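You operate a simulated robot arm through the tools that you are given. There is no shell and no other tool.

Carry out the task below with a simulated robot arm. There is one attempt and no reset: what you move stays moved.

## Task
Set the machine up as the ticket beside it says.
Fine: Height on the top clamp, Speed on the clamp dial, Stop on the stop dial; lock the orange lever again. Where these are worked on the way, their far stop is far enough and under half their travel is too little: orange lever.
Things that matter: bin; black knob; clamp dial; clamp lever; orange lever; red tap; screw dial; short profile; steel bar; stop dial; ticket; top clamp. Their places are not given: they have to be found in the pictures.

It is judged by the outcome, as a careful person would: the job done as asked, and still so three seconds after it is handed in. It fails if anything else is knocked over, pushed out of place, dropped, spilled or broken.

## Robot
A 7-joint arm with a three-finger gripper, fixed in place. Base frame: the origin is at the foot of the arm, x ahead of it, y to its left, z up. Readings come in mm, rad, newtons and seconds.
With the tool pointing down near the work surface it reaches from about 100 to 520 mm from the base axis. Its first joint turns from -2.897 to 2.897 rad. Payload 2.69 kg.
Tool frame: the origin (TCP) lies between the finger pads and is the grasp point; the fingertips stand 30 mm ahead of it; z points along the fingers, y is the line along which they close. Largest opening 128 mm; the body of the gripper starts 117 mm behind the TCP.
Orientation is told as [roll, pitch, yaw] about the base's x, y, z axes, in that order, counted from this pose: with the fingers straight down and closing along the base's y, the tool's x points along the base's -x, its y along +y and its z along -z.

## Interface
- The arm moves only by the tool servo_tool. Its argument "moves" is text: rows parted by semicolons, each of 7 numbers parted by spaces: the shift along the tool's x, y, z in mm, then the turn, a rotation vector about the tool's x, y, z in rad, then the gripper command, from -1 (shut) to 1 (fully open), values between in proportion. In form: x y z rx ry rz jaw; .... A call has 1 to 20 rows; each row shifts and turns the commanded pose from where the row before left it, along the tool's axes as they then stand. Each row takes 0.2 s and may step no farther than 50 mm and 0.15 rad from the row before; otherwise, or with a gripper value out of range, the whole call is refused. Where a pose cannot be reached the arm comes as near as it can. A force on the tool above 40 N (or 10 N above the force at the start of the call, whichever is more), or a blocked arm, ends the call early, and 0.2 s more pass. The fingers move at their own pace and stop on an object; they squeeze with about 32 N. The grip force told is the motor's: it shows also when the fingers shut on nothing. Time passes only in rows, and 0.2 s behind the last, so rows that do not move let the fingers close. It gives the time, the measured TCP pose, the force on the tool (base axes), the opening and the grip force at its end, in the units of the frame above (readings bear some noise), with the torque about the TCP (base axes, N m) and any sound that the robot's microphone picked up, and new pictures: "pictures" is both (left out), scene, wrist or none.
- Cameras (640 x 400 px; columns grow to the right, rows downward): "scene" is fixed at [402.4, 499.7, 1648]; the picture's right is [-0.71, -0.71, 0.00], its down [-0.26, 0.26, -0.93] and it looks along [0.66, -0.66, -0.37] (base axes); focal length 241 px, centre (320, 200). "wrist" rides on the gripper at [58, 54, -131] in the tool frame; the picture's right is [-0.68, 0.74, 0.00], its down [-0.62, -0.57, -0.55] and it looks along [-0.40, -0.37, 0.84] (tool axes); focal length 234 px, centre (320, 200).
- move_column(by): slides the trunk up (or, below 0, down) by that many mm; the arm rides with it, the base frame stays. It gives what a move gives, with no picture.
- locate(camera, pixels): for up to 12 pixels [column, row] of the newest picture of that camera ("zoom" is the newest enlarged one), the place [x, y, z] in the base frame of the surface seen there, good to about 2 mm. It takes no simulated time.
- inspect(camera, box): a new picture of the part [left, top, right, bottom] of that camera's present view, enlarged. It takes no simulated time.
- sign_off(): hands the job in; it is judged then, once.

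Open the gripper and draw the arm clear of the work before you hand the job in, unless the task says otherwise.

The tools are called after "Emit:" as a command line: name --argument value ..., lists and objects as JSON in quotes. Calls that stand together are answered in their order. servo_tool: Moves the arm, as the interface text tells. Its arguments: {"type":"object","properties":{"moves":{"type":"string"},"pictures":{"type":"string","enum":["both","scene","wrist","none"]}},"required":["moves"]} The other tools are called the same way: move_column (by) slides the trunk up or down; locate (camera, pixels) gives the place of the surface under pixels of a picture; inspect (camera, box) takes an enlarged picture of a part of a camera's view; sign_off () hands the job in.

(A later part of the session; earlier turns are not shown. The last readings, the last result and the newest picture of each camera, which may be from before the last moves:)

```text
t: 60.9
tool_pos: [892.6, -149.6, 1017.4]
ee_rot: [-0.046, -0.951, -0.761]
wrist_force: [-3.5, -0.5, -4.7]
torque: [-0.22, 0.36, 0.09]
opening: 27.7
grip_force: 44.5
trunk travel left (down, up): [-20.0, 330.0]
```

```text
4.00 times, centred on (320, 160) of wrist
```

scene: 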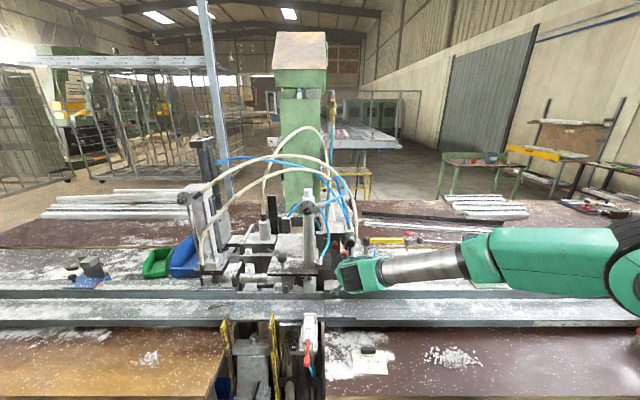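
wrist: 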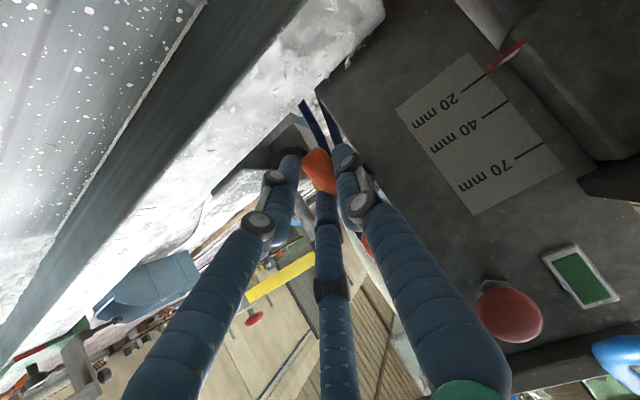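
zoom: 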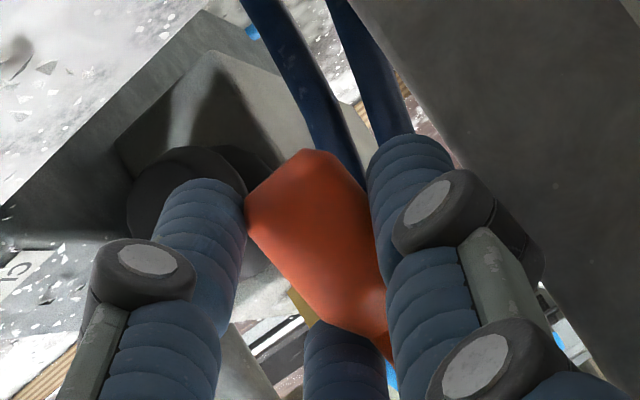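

The grip is firm across the handle (27.7 mm). I swing lever and hand together about the hub, in small steps.

Emit:
servo_tool --moves "-0.3 0 -4.5 0 0.06 0 -1; -0.3 0 -4.5 0 0.06 0 -1; -0.3 0 -4.5 0 0.06 0 -1" --pictures "wrist"

Emit:
inspect --camera "wrist" --box '[240, 110, 400, 210]'

```text
t: 61.6
tool_pos: [886.5, -141.7, 1025.8]
ee_rot: [-0.037, -0.772, -0.773]
wrist_force: [4.2, -1.4, -11.1]
torque: [0.37, 0.73, 0.28]
opening: 27.5
grip_force: 45.1
trunk travel left (down, up): [-20.0, 330.0]
```

wrist: 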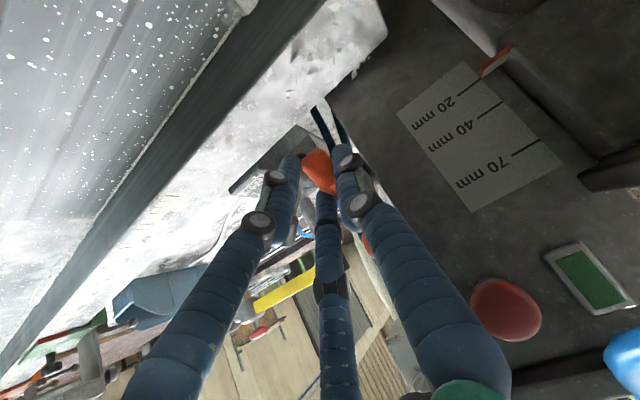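

```text
4.00 times, centred on (320, 160) of wrist
```

zoom: 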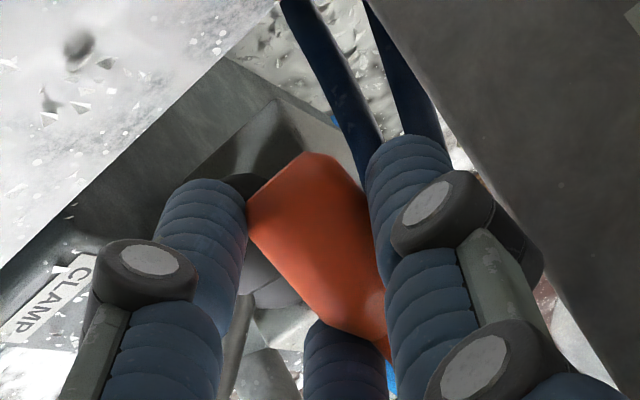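

It follows well with modest force. I continue three more steps.

Emit:
servo_tool --moves "-0.3 0 -4.4 0 0.06 0 -1; -0.3 0 -4.4 0 0.06 0 -1; -0.3 0 -4.4 0 0.06 0 -1"

Emit:
inspect --camera "wrist" --box '[240, 110, 400, 210]'

Emit:
inspect --camera "scene" --box '[304, 230, 384, 280]'

```text
t: 62.5
tool_pos: [880.1, -135.5, 1037.2]
ee_rot: [-0.031, -0.591, -0.779]
wrist_force: [4.9, -2.0, -12.4]
torque: [0.6, 0.7, 0.32]
opening: 26.8
grip_force: 45.2
trunk travel left (down, up): [-20.0, 330.0]
```

scene: 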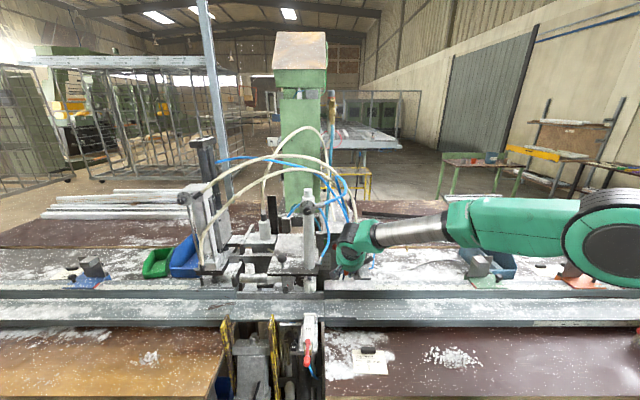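
wrist: 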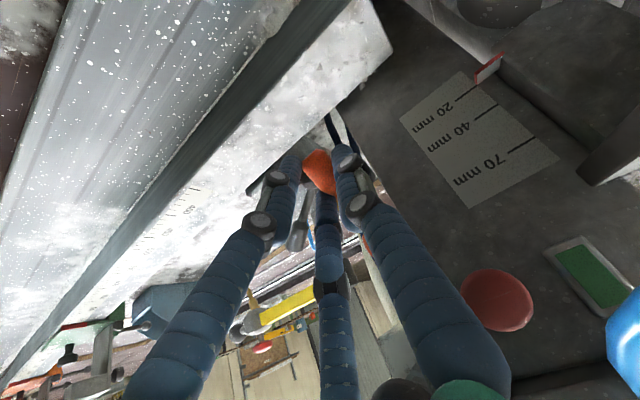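

```text
4.00 times, centred on (320, 160) of wrist
```

zoom: 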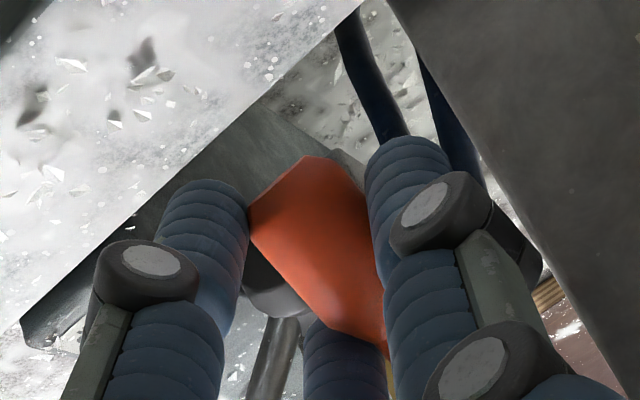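

```text
8.00 times, centred on (344, 255) of scene
```

zoom: 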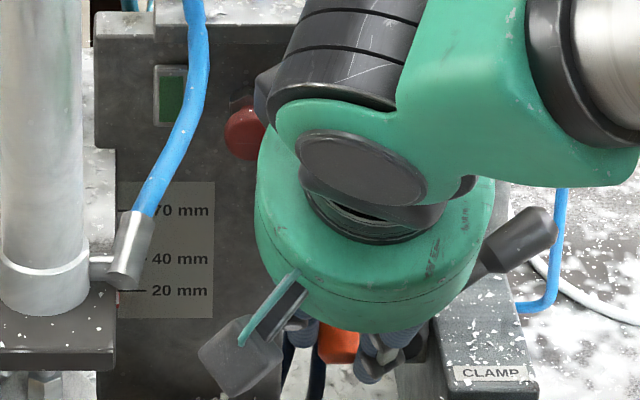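

The lever is up to about -47°. Going further this way would bring the hand near the black knob, so I loosen the fingers slightly, rotate the hand back to a flatter pitch around the handle, and regrip.

Emit:
servo_tool --moves "0 0 0 0 0 0 -0.3; 0 0 0 0 0 0 -0.3; 2.65 0 0.18 0 -0.133 0 -0.3; 2.65 0 0.18 0 -0.133 0 -0.3; 2.65 0 0.18 0 -0.133 0 -0.3; 2.65 0 0.18 0 -0.133 0 -0.3; 2.65 0 0.18 0 -0.133 0 -0.3"

Emit:
inspect --camera "wrist" --box '[240, 110, 400, 210]'

Emit:
inspect --camera "scene" --box '[304, 230, 384, 280]'

```text
t: 64.0
tool_pos: [875.2, -130.9, 1028.6]
ee_rot: [-0.077, -1.259, -0.725]
wrist_force: [-0.1, -0.6, 0.8]
torque: [0.03, 0.06, 0.04]
opening: 44.6
grip_force: 0.1
trunk travel left (down, up): [-20.0, 330.0]
```

scene: 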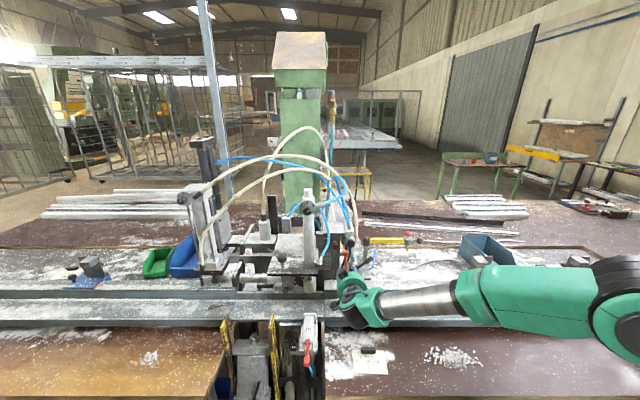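
wrist: 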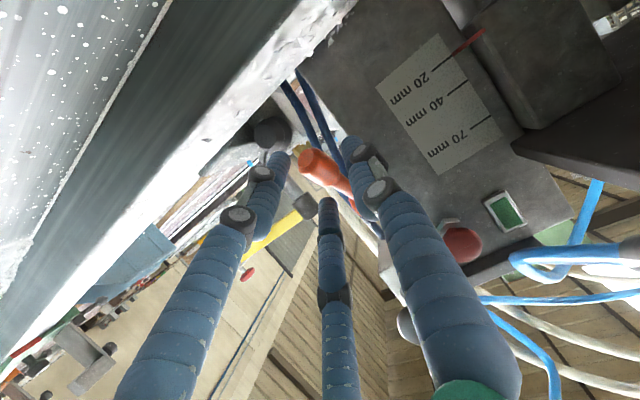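

```text
4.00 times, centred on (320, 160) of wrist
```

zoom: 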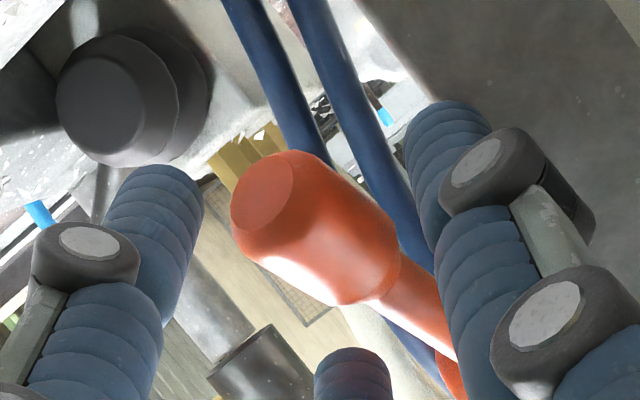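

```text
8.00 times, centred on (344, 255) of scene
```

zoom: 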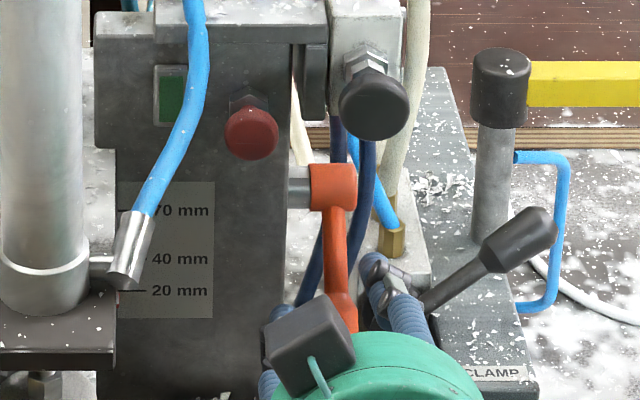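

The lever stayed in place. I locate its end to know the angle before regripping.

Emit:
locate --camera "wrist" --pixels '[[304, 157], [307, 160], [312, 165], [325, 172], [335, 176], [345, 185], [352, 195]]'

```text
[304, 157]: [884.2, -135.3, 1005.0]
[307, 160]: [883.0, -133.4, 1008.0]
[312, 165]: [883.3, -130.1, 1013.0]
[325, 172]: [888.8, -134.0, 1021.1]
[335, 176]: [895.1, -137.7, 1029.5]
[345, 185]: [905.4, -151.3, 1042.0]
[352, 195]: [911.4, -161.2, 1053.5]
```

The lever is at -47.5°. I close and swing lever and hand together upwards.

Emit:
servo_tool --moves "0 0 0 0 0 0 -1; 0 0 0 0 0 0 -1; 0 0 0 0 0 0 -1; -3.46 0 -3.96 0 0.06 0 -1; -3.46 0 -3.96 0 0.06 0 -1; -3.46 0 -3.96 0 0.06 0 -1; -3.46 0 -3.96 0 0.06 0 -1"

Emit:
inspect --camera "wrist" --box '[240, 110, 400, 210]'

Emit:
inspect --camera "scene" --box '[304, 230, 384, 280]'

```text
t: 65.7
tool_pos: [867.9, -123.2, 1045.2]
ee_rot: [-0.055, -1.012, -0.753]
wrist_force: [-3.5, 5.1, -18.9]
torque: [0.87, 0.96, 0.4]
opening: 26.6
grip_force: 44.8
trunk travel left (down, up): [-20.0, 330.0]
```

scene: 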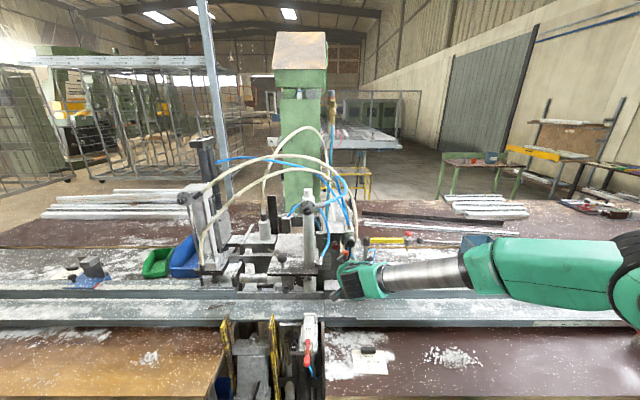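
wrist: 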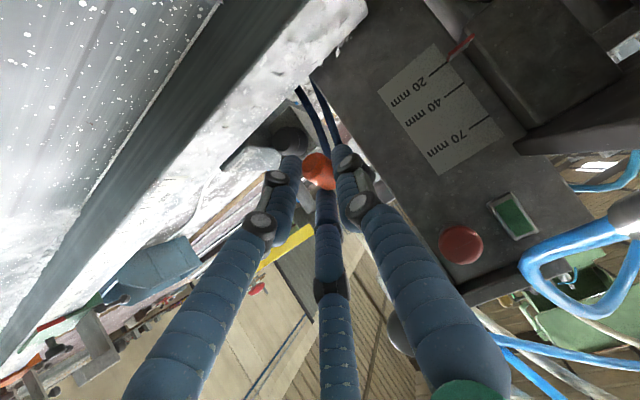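

```text
4.00 times, centred on (320, 160) of wrist
```

zoom: 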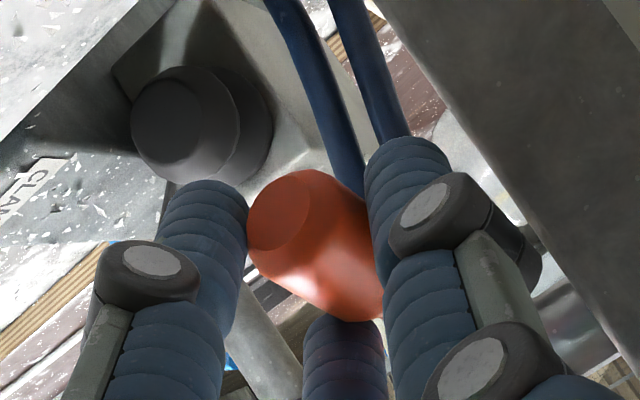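

```text
8.00 times, centred on (344, 255) of scene
```

zoom: 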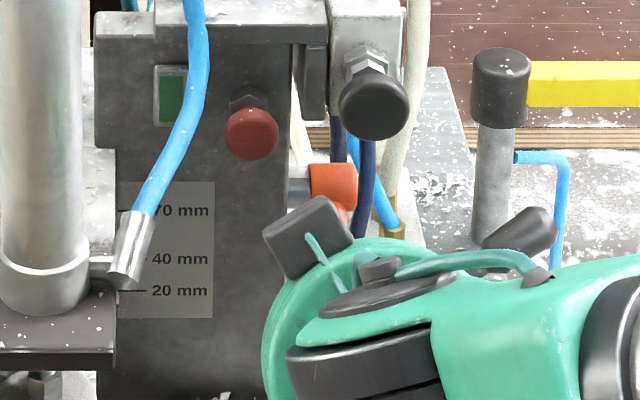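

Force is moderate (-19 N). I continue three steps more.

Emit:
servo_tool --moves "-3.46 0 -3.96 0 0.06 0 -1; -3.46 0 -3.96 0 0.06 0 -1; -3.46 0 -3.96 0 0.06 0 -1; 0 0 0 0 0 0 -1" --pictures "wrist"

Emit:
inspect --camera "wrist" --box '[240, 110, 400, 210]'

```text
t: 66.7
tool_pos: [866.1, -120.1, 1060.5]
ee_rot: [-0.042, -0.836, -0.767]
wrist_force: [-18.2, 12.2, -24.2]
torque: [1.28, 1.3, 0.31]
opening: 26.6
grip_force: 45.3
trunk travel left (down, up): [-20.0, 330.0]
```

wrist: 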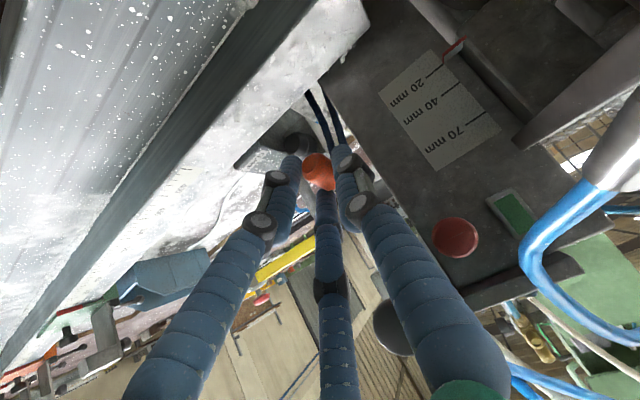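

```text
4.00 times, centred on (320, 160) of wrist
```

zoom: 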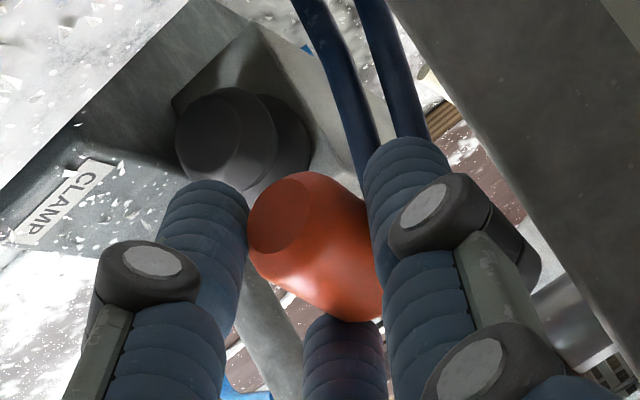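

Side force is building up (33 N). I loosen the grip, back off a bit and locate the lever.

Emit:
servo_tool --moves "0 0 0 0 0 0 -0.2; 0 0 0 0 0 0 -0.2; 0 0 -20 0 0 0 -0.1; 0 0 -25 0 0 0 0"

Emit:
inspect --camera "wrist" --box '[240, 90, 400, 190]'

Emit:
locate --camera "wrist" --pixels '[[305, 140], [310, 145], [315, 150], [320, 150], [325, 155], [330, 160], [340, 165], [350, 170], [360, 180], [365, 187]]'

```text
t: 67.7
tool_pos: [842.7, -97.3, 1093.7]
ee_rot: [-0.039, -0.837, -0.769]
wrist_force: [1.1, -0.1, -0.1]
torque: [-0.01, 0.05, 0.0]
opening: 63.8
grip_force: 0.1
trunk travel left (down, up): [-20.0, 330.0]
```

scene: 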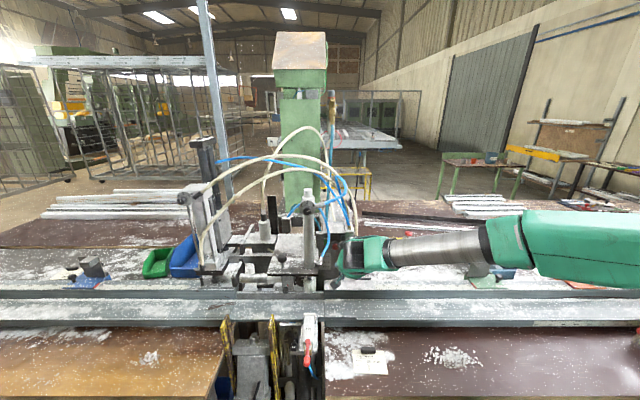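
wrist: 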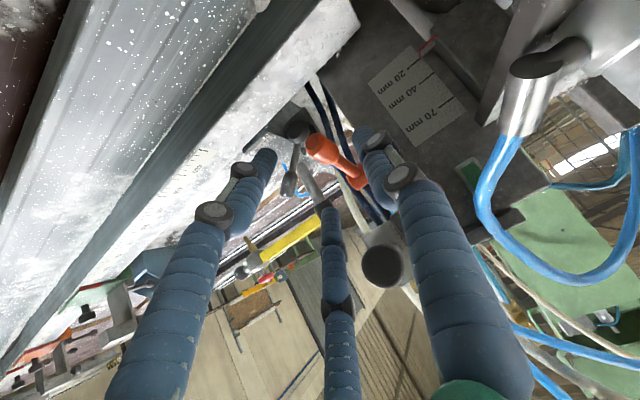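

```text
4.00 times, centred on (320, 140) of wrist
```

zoom: 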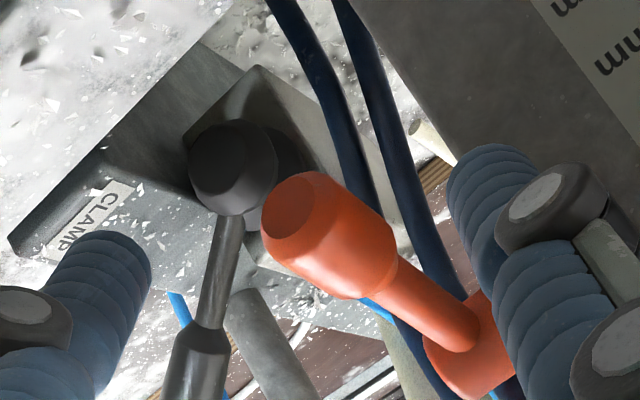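

```text
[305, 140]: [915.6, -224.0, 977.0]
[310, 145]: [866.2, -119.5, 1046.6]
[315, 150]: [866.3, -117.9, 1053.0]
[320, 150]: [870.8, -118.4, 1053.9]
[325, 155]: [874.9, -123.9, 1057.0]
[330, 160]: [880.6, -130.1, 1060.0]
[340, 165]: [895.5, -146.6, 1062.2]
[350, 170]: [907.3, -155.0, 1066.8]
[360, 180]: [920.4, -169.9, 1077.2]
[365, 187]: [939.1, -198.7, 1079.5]
```

The lever is at about -20° (end near (867,-120,1044)). I pitch the hand back to the earlier coaxial pose, which worked before, to lift the last 10°.

Emit:
servo_tool --moves "0 0 -25 0 0 0 0; 0 0 0 0 -0.132 0 0; 0 0 0 0 -0.132 0 0; 0 0 0 0 -0.132 0 0; 0 0 0 0 -0.132 0 0; 0 0 0 0 -0.132 0 0; 0 0 0 0 -0.132 0 0; 0 0 0 0 -0.132 0 0"

Emit:
inspect --camera "wrist" --box '[200, 60, 440, 210]'

```text
t: 69.5
tool_pos: [831.0, -81.5, 1111.6]
ee_rot: [-3.01, -1.379, 2.214]
wrist_force: [0.0, 0.5, 0.1]
torque: [0.07, 0.09, 0.02]
opening: 63.8
grip_force: 0.0
trunk travel left (down, up): [-20.0, 330.0]
```

scene: 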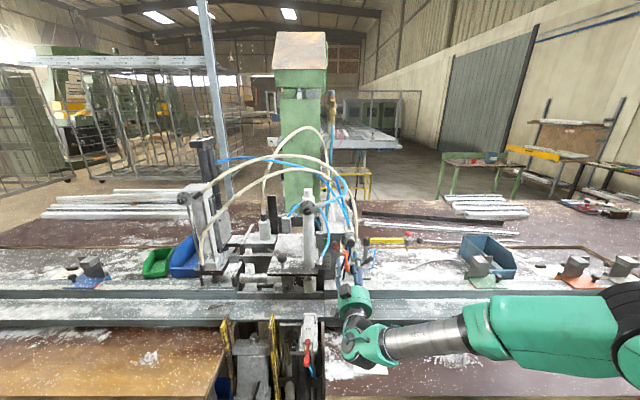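
wrist: 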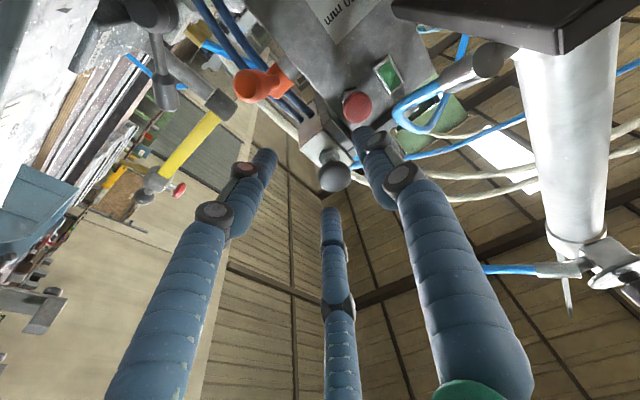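

```text
2.67 times, centred on (320, 135) of wrist
```

zoom: 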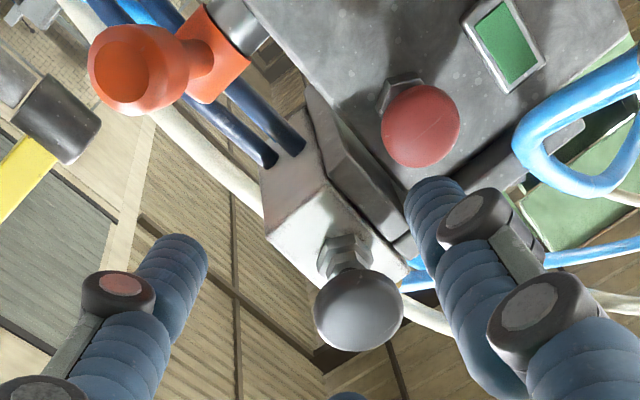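

The lever end is at wrist (252,86). I go down to its level in front, staying clear, then advance coaxially onto it.

Emit:
servo_tool --moves "25 0 -6 0 0 0 0; 25 0 -6 0 0 0 0; 24 0 -5 0 0 0 0"

Emit:
inspect --camera "wrist" --box '[240, 90, 400, 190]'

Emit:
locate --camera "wrist" --pixels '[[310, 155], [313, 158], [316, 161], [320, 165], [318, 155], [322, 160]]'

```text
t: 70.2
tool_pos: [827.0, -82.2, 1033.2]
ee_rot: [-3.007, -1.38, 2.213]
wrist_force: [0.7, -1.0, 1.2]
torque: [0.03, 0.05, 0.04]
opening: 64.1
grip_force: 0.0
trunk travel left (down, up): [-20.0, 330.0]
```

scene: 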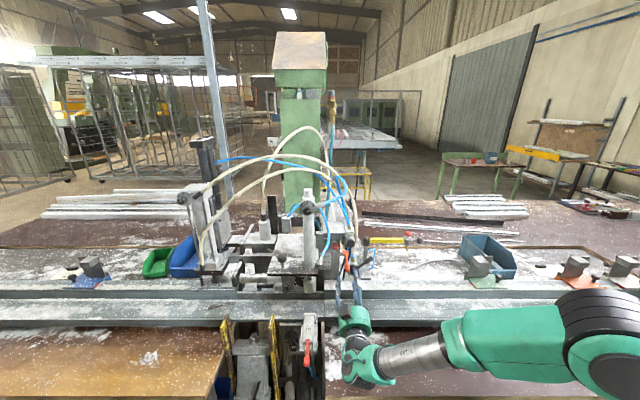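
wrist: 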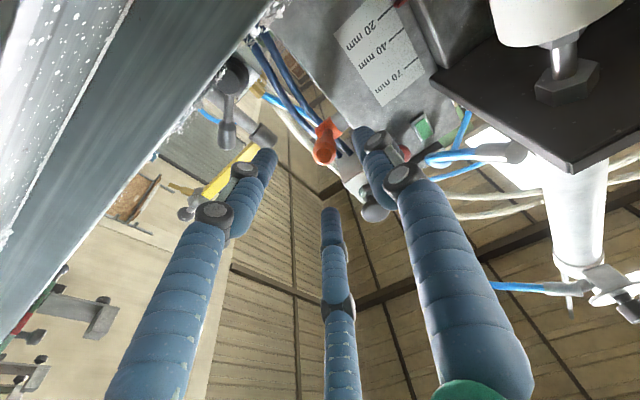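

```text
4.00 times, centred on (320, 140) of wrist
```

zoom: 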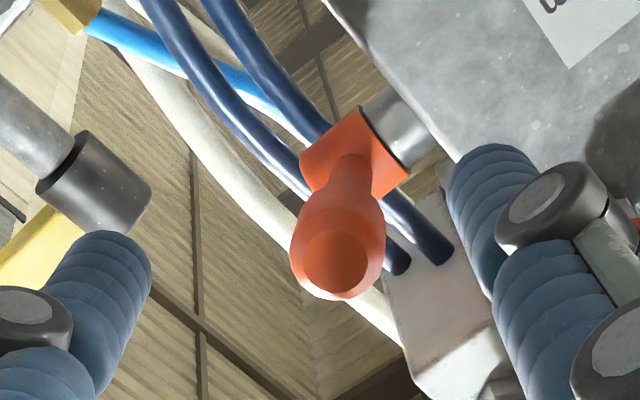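

```text
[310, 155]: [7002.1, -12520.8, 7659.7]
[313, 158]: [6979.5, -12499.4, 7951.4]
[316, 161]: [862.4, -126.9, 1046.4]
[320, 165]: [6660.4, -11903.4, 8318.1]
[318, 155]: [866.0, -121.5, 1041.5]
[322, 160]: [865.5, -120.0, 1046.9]
```

The handle end is aligned with the hand axis. I advance 54 mm and close.

Emit:
servo_tool --moves "0 1.5 20 0 0 0 0; 0 0 20 0 0 0 0; 0 0 14 0 0 0 0; 0 0 0 0 0 0 -1; 0 0 0 0 0 0 -1; 0 0 0 0 0 0 -1" --pictures "wrist"

Emit:
inspect --camera "wrist" --box '[240, 110, 400, 210]'

```text
t: 71.7
tool_pos: [866.2, -116.0, 1046.7]
ee_rot: [-3.011, -1.378, 2.213]
wrist_force: [8.2, 3.5, 4.6]
torque: [-0.38, -0.07, 0.34]
opening: 21.0
grip_force: 45.4
trunk travel left (down, up): [-20.0, 330.0]
```

wrist: 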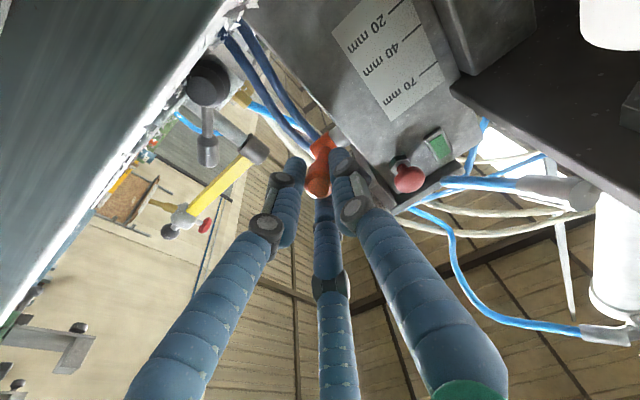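

```text
4.00 times, centred on (320, 160) of wrist
```

zoom: 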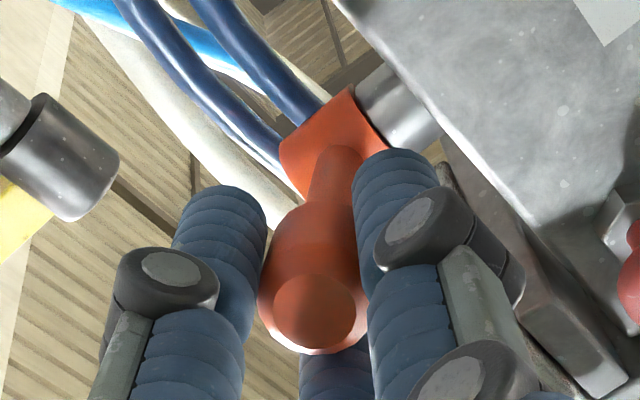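

The handle is held coaxially. I swing up 0.15 rad to the locked position (z≈1061), then press slightly against the stop.

Emit:
servo_tool --moves "-4.73 0 -0.57 0 0.05 0 -1; -4.73 0 -0.57 0 0.05 0 -1; -4.73 0 -0.57 0 0.05 0 -1; 0 0 0 0 0 0 -1" --pictures "wrist"

```text
t: 72.7
tool_pos: [864.5, -114.5, 1058.5]
ee_rot: [-2.579, -1.524, 1.782]
wrist_force: [20.6, -0.6, 11.1]
torque: [-0.66, -0.51, 0.41]
opening: 20.8
grip_force: 44.7
trunk travel left (down, up): [-20.0, 330.0]
```

wrist: 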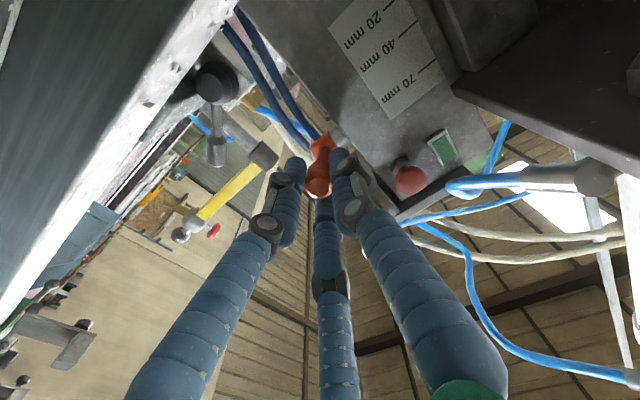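

It is at z=1058.5, close to the locked place (1061). I press two more small steps up.

Emit:
servo_tool --moves "-2.4 0 -0.2 0 0.025 0 -1; -2.4 0 -0.2 0 0.025 0 -1; 0 0 0 0 0 0 -1" --pictures "none"

```text
t: 73.5
tool_pos: [863.2, -114.4, 1060.4]
ee_rot: [-1.166, -1.543, 0.367]
wrist_force: [17.6, 5.0, 1.8]
torque: [-0.93, -0.58, 0.94]
opening: 21.1
grip_force: 44.8
trunk travel left (down, up): [-20.0, 330.0]
```

Resistance begins (force change about -9 N in z). I press a little more to be sure it sits on the stop.

Emit:
servo_tool --moves "-2.4 0 0 0 0.02 0 -1; -2.4 0 0 0 0.02 0 -1; -1.5 0 0 0 0.01 0 -1; 0 0 0 0 0 0 -1"

Emit:
inspect --camera "wrist" --box '[240, 110, 400, 210]'

```text
t: 74.5
tool_pos: [863.3, -114.0, 1062.7]
ee_rot: [-0.44, -1.497, -0.361]
wrist_force: [6.5, 11.3, -28.3]
torque: [-0.22, -0.01, 0.7]
opening: 21.6
grip_force: 44.9
trunk travel left (down, up): [-20.0, 330.0]
```

scene: 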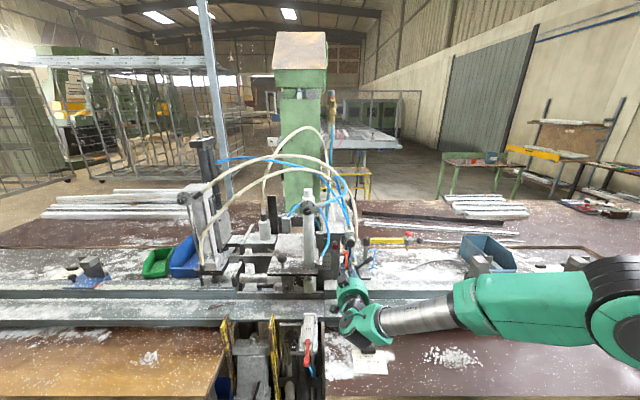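
wrist: 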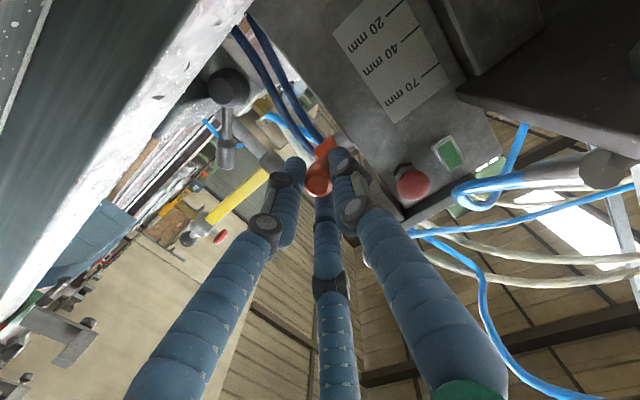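

```text
4.00 times, centred on (320, 160) of wrist
```

zoom: 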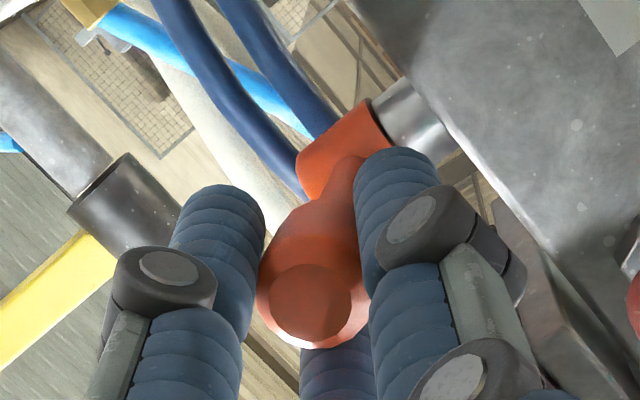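

The lever is firmly on its upper stop (-28 N). I open the fingers, back straight off and check the lever and the scale.

Emit:
servo_tool --moves "0 0 0 0 0 0 0; 0 0 0 0 0 0 0; 0 0 -25 0 0 0 0; 0 0 -35 0 0 0 0; 0 0 -40 0 0 0 0; 0 0 -40 0 0 0 0"

Emit:
inspect --camera "wrist" --box '[200, 60, 440, 210]'

Emit:
inspect --camera "scene" --box '[304, 235, 368, 275]'

Emit:
locate --camera "scene" --pixels '[[345.5, 253.5], [346, 257], [346.5, 262], [347, 265], [347, 268], [347, 269], [300, 262], [310, 268], [275, 262], [320, 268], [270, 270]]'

```text
t: 75.8
tool_pos: [766.3, -10.9, 1075.8]
ee_rot: [-0.401, -1.504, -0.398]
wrist_force: [0.1, -0.6, -0.9]
torque: [0.0, -0.02, 0.03]
opening: 64.0
grip_force: 0.0
trunk travel left (down, up): [-20.0, 330.0]
```

scene: 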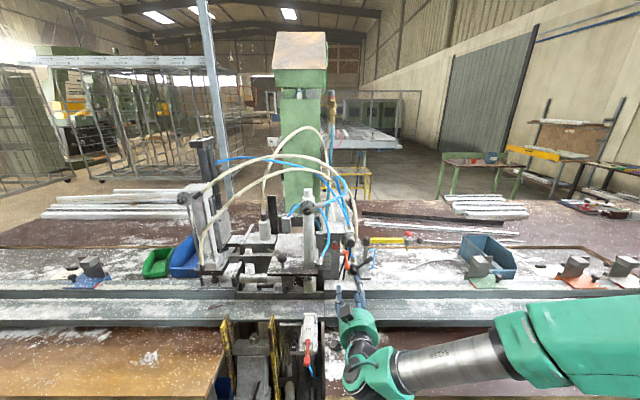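
wrist: 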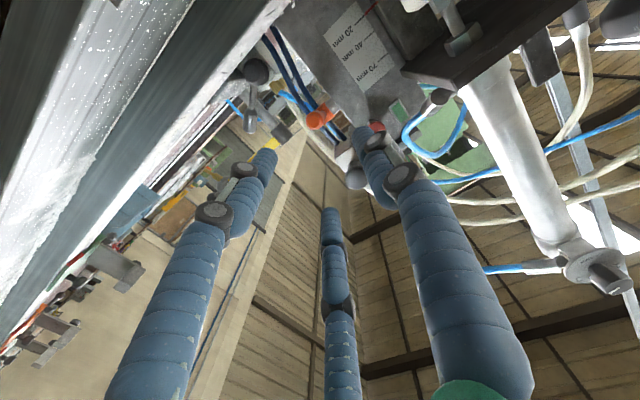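

```text
2.67 times, centred on (320, 135) of wrist
```

zoom: 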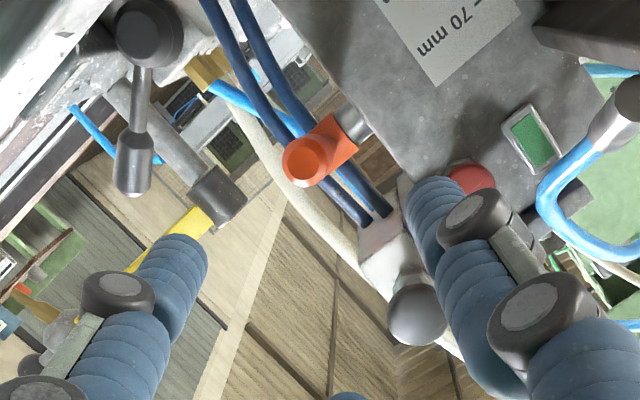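

```text
10.00 times, centred on (336, 255) of scene
```

zoom: 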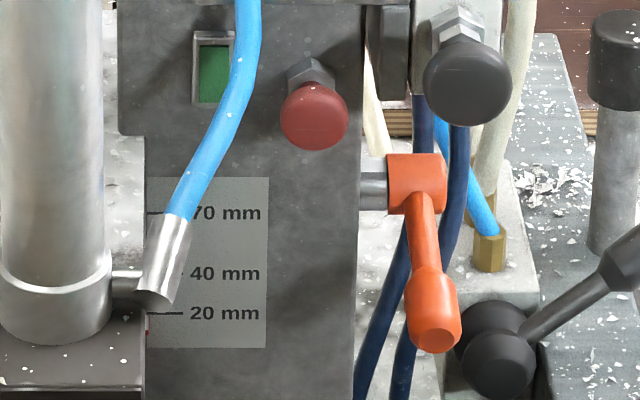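

```text
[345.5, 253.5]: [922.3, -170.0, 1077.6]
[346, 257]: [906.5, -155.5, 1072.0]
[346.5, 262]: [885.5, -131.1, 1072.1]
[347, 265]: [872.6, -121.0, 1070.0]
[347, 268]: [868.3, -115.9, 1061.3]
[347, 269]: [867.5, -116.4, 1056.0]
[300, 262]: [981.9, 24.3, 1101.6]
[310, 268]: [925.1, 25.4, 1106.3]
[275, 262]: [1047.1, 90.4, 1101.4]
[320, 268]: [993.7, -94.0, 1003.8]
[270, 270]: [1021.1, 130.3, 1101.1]
```

The lever is back at its locked place and the plate stays at z≈1101.4. I compare the pointer in the same enlarged scene view as at the start.

Emit:
inspect --camera "scene" --box '[312, 250, 336, 265]'

Emit:
inspect --camera "wrist" --box '[330, 0, 410, 50]'

Emit:
inspect --camera "scene" --box '[260, 310, 340, 400]'

Emit:
inspect --camera "scene" --box '[272, 318, 304, 338]'

```text
16.00 times, centred on (324, 258) of scene
```

zoom: 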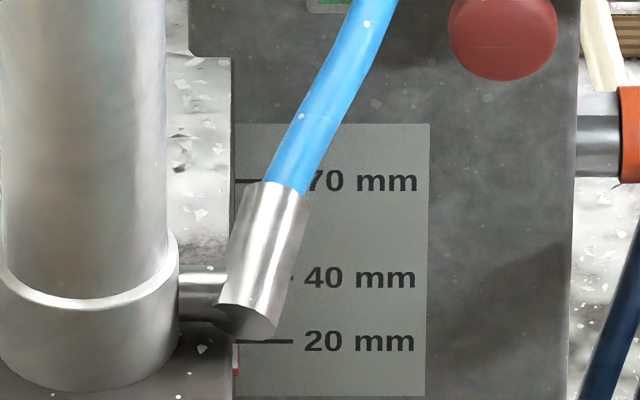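

```text
8.00 times, centred on (370, 25) of wrist
```

zoom: 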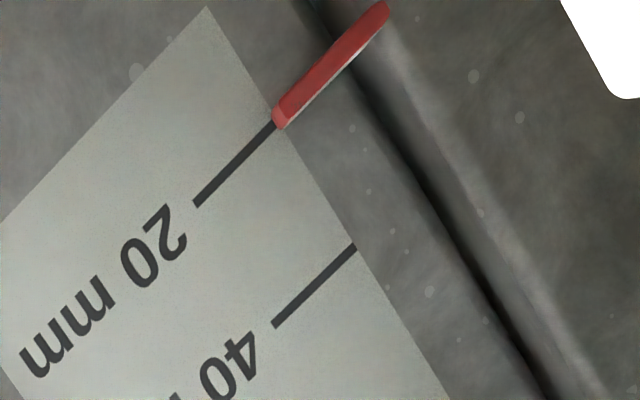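

```text
4.44 times, centred on (300, 355) of scene
```

zoom: 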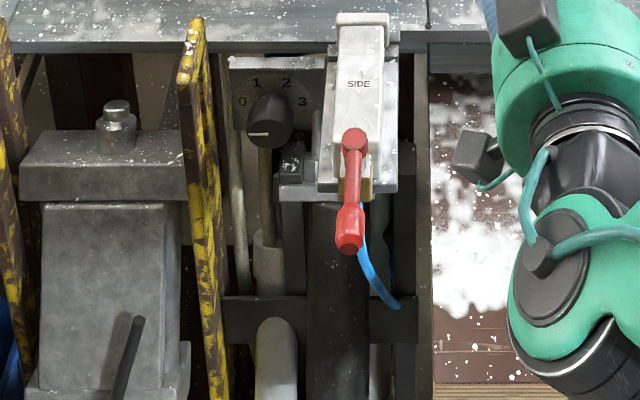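

```text
16.00 times, centred on (288, 328) of scene
```

zoom: 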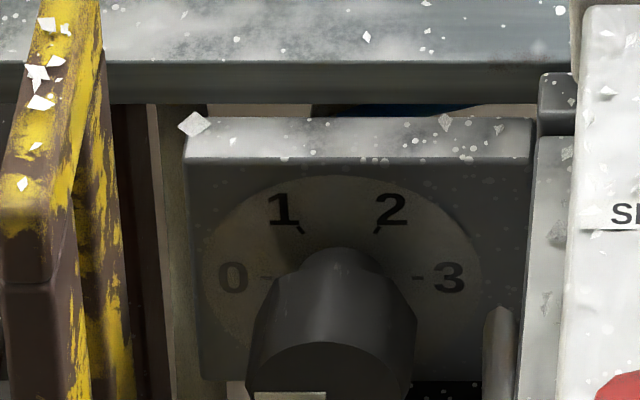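

The pointer is right on 20. Now the stop dial: its knob points left to 0 and must go to 2 (about 120° clockwise). I locate the dial and its neighbours to plan the access.

Emit:
locate --camera "scene" --pixels '[[289, 336], [286, 328], [289, 340], [297, 330], [281, 322], [303, 330], [311, 316], [309, 335], [306, 352], [305, 362], [281, 325], [275, 360]]'

Emit:
locate --camera "scene" --pixels '[[290, 320], [283, 318], [300, 318], [289, 345], [289, 352], [289, 375], [265, 340], [250, 345], [320, 350], [296, 341], [284, 331], [294, 331]]'

```text
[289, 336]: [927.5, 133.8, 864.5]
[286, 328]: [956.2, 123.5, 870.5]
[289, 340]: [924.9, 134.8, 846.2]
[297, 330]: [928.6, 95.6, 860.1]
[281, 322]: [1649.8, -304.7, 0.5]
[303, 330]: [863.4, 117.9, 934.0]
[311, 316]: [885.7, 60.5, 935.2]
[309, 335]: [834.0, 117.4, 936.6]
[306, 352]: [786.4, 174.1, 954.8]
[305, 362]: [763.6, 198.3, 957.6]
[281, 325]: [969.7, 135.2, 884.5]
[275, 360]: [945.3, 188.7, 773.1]
```

```text
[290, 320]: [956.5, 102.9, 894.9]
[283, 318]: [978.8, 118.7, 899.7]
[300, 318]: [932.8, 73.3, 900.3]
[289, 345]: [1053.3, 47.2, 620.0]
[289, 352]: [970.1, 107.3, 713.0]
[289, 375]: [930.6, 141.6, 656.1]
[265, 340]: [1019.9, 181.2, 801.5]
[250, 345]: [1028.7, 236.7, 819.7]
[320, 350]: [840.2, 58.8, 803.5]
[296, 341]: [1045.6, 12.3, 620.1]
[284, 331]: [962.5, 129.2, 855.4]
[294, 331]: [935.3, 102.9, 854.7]
```

The dial panel is at f≈-589, the knob centre near (925,135,846), about 38 mm wide. I check nearby obstacles and where my wrist parts sit.

Emit:
locate --camera "scene" --pixels '[[299.5, 337], [301, 340], [293, 347], [299, 350], [271, 340], [272, 370], [272, 392], [268, 330], [227, 330], [222, 322], [330, 395], [330, 330]]'

Emit:
locate --camera "scene" --pixels '[[355, 325], [350, 345], [365, 365], [352, 385], [375, 390], [420, 355], [480, 350], [540, 340], [600, 330], [420, 380], [205, 395], [325, 375]]'

Emit:
inspect --camera "scene" --box '[300, 270, 640, 400]'

```text
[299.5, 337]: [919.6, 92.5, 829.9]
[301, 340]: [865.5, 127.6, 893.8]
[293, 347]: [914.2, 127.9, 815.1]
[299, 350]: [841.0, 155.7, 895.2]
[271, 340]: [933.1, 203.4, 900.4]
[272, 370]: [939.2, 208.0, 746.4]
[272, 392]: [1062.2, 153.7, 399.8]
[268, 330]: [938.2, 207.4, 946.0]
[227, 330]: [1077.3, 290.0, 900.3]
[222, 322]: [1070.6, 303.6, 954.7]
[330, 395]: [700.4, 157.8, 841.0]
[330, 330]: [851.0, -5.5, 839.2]
```

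```text
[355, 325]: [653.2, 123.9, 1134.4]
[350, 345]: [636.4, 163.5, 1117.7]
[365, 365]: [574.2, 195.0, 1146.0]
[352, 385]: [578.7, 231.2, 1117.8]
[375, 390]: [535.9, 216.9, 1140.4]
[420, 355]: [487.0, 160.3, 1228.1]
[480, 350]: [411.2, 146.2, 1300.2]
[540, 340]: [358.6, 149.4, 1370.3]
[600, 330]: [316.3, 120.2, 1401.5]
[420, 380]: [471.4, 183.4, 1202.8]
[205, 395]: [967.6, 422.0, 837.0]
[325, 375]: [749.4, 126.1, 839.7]
```

```text
1.88 times, centred on (470, 335) of scene
```

zoom: 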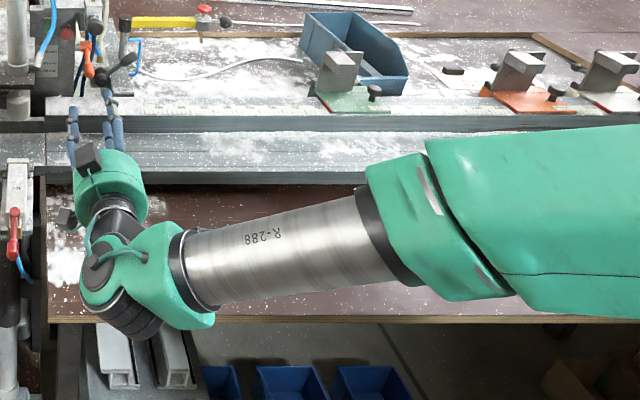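

The yellow/black plate stands left of the dial (s≈-805, front f≈-517) and the SIDE clamp to the right (s≥-700), with a small block below-right of the knob. I retreat, move left in front of the dial and start descending to test reach and get a closer view.

Emit:
servo_tool --moves "0 0 -43 0 0 0 0; 0 0 -43 0 0 0 0; 0 0 -43 0 0 0 0; 0 43 0 0 0 0 0; 0 43 0 0 0 0 0; 0 43 0 0 0 0 0; 0 43 0 0 0 0 0; 0 43 0 0 0 0 0"

```text
t: 77.7
tool_pos: [831.6, 227.5, 1077.8]
ee_rot: [-0.405, -1.505, -0.392]
wrist_force: [-0.4, -0.5, 0.7]
torque: [-0.02, 0.03, 0.07]
opening: 64.1
grip_force: 0.1
trunk travel left (down, up): [-20.0, 330.0]
```

scene: 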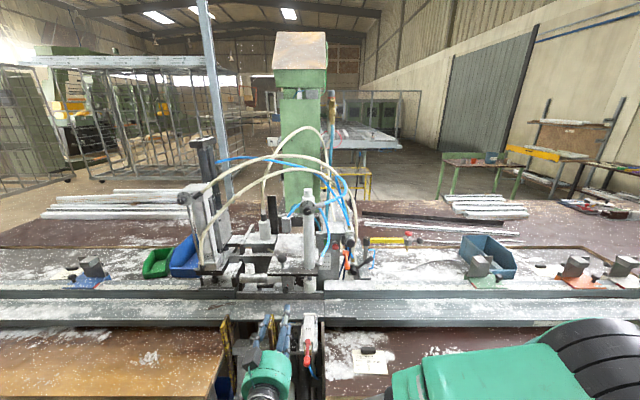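
wrist: 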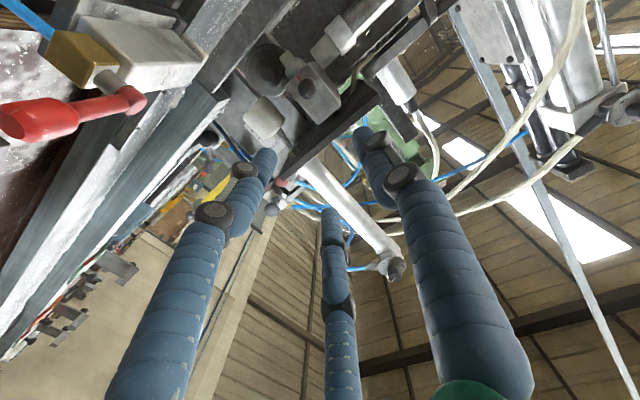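

Reached s=-749, f=-427. I lower the trunk the last 20 mm and then go down step by step to see how far the arm reaches.

Emit:
move_column --by -20

Emit:
servo_tool --moves "20 0 2 0 0 0 0; 20 0 2 0 0 0 0; 20 0 2 0 0 0 0; 20 0 2 0 0 0 0; 20 0 2 0 0 0 0"

```text
t: 78.3
tool_pos: [830.9, 228.1, 1059.1]
ee_rot: [-0.405, -1.504, -0.397]
wrist_force: [0.4, 0.1, 0.1]
torque: [0.02, 0.0, 0.02]
opening: 63.7
grip_force: 0.1
trunk travel left (down, up): [0.0, 350.0]
```

```text
t: 79.5
tool_pos: [832.8, 223.5, 957.7]
ee_rot: [-0.391, -1.507, -0.409]
wrist_force: [-0.6, -0.1, -0.2]
torque: [0.04, 0.04, 0.06]
opening: 64.1
grip_force: 0.0
trunk travel left (down, up): [0.0, 350.0]
```

scene: 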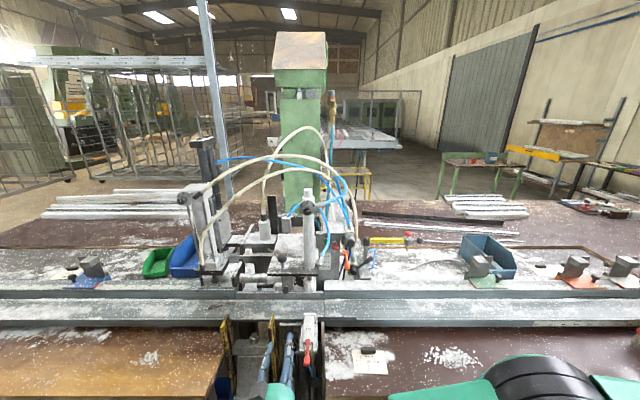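
wrist: 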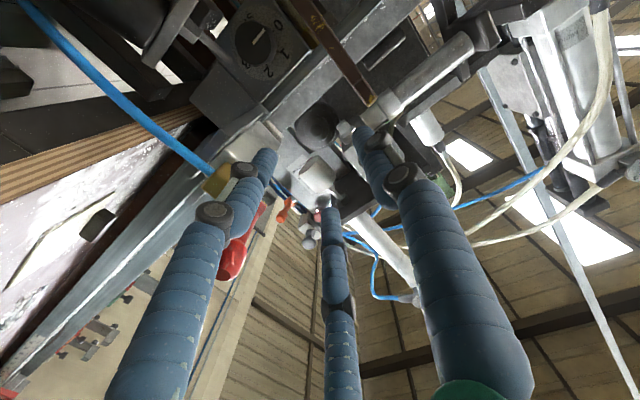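

It reaches, and the dial is visible at wrist (262,40). I enlarge it.

Emit:
inspect --camera "wrist" --box '[180, 0, 340, 100]'

Emit:
inspect --camera "wrist" --box '[230, 0, 310, 50]'

Emit:
locate --camera "wrist" --pixels '[[258, 38], [250, 45], [262, 33], [283, 45], [225, 60], [235, 90], [245, 20], [300, 10], [340, 50], [240, 150], [215, 180], [200, 30]]'

```text
4.00 times, centred on (260, 50) of wrist
```

zoom: 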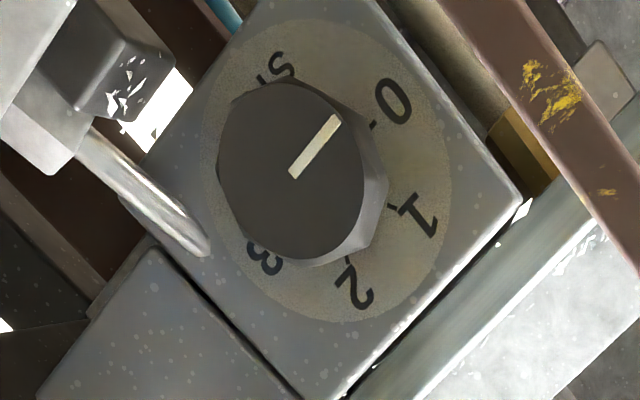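

```text
8.00 times, centred on (270, 25) of wrist
```

zoom: 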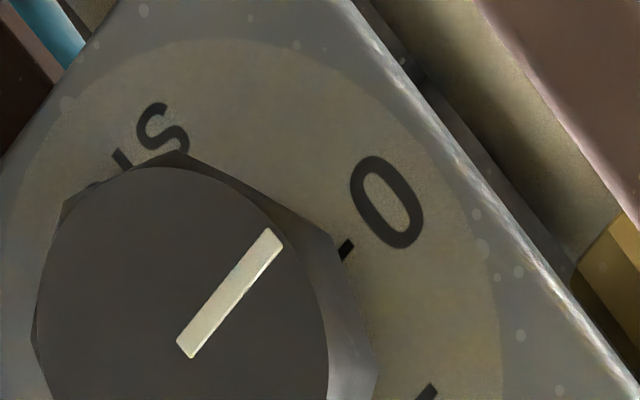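

```text
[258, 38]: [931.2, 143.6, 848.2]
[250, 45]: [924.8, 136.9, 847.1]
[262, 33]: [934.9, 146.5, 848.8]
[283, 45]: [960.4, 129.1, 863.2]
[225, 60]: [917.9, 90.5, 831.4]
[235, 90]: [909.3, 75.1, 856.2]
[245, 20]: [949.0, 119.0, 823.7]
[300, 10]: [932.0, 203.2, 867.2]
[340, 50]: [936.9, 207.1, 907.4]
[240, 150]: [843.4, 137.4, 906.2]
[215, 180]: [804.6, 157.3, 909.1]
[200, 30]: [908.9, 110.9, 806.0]
```

The knob points to 0; 2 is 120° clockwise. Fingers must avoid the small block at the knob's lower right, so I roll the hand first. I test the roll range here, still well in front.

Emit:
servo_tool --moves "20 0 0 0 0 0.11 -0.2; 20 0 0 0 0 0.11 -0.2; 0 0 0 0 0 0.11 -0.2; 0 0 0 0 0 0.11 -0.2"

Emit:
inspect --camera "wrist" --box '[160, 0, 400, 150]'

```text
t: 80.5
tool_pos: [832.1, 226.3, 918.1]
ee_rot: [1.422, -1.152, -2.233]
wrist_force: [-0.1, 0.0, 0.6]
torque: [-0.02, 0.04, 0.0]
opening: 51.0
grip_force: 0.0
trunk travel left (down, up): [0.0, 350.0]
```

scene: 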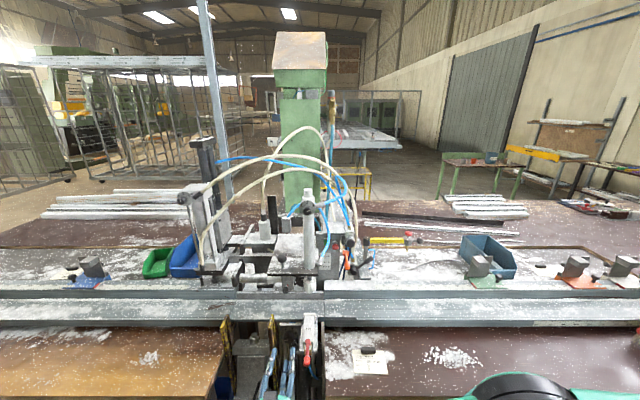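
wrist: 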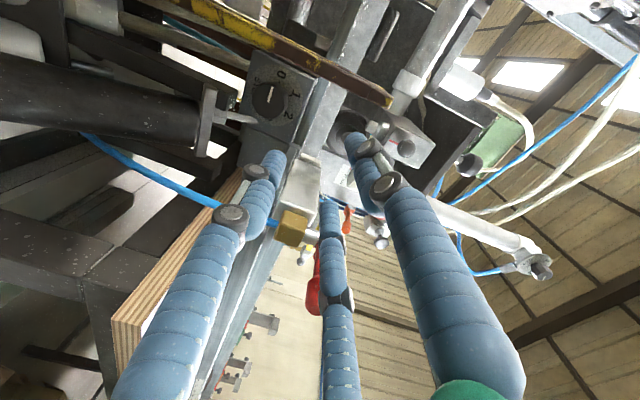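

```text
2.67 times, centred on (280, 75) of wrist
```

zoom: 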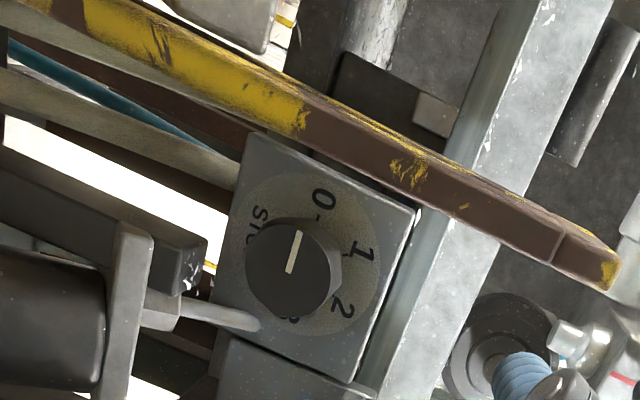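

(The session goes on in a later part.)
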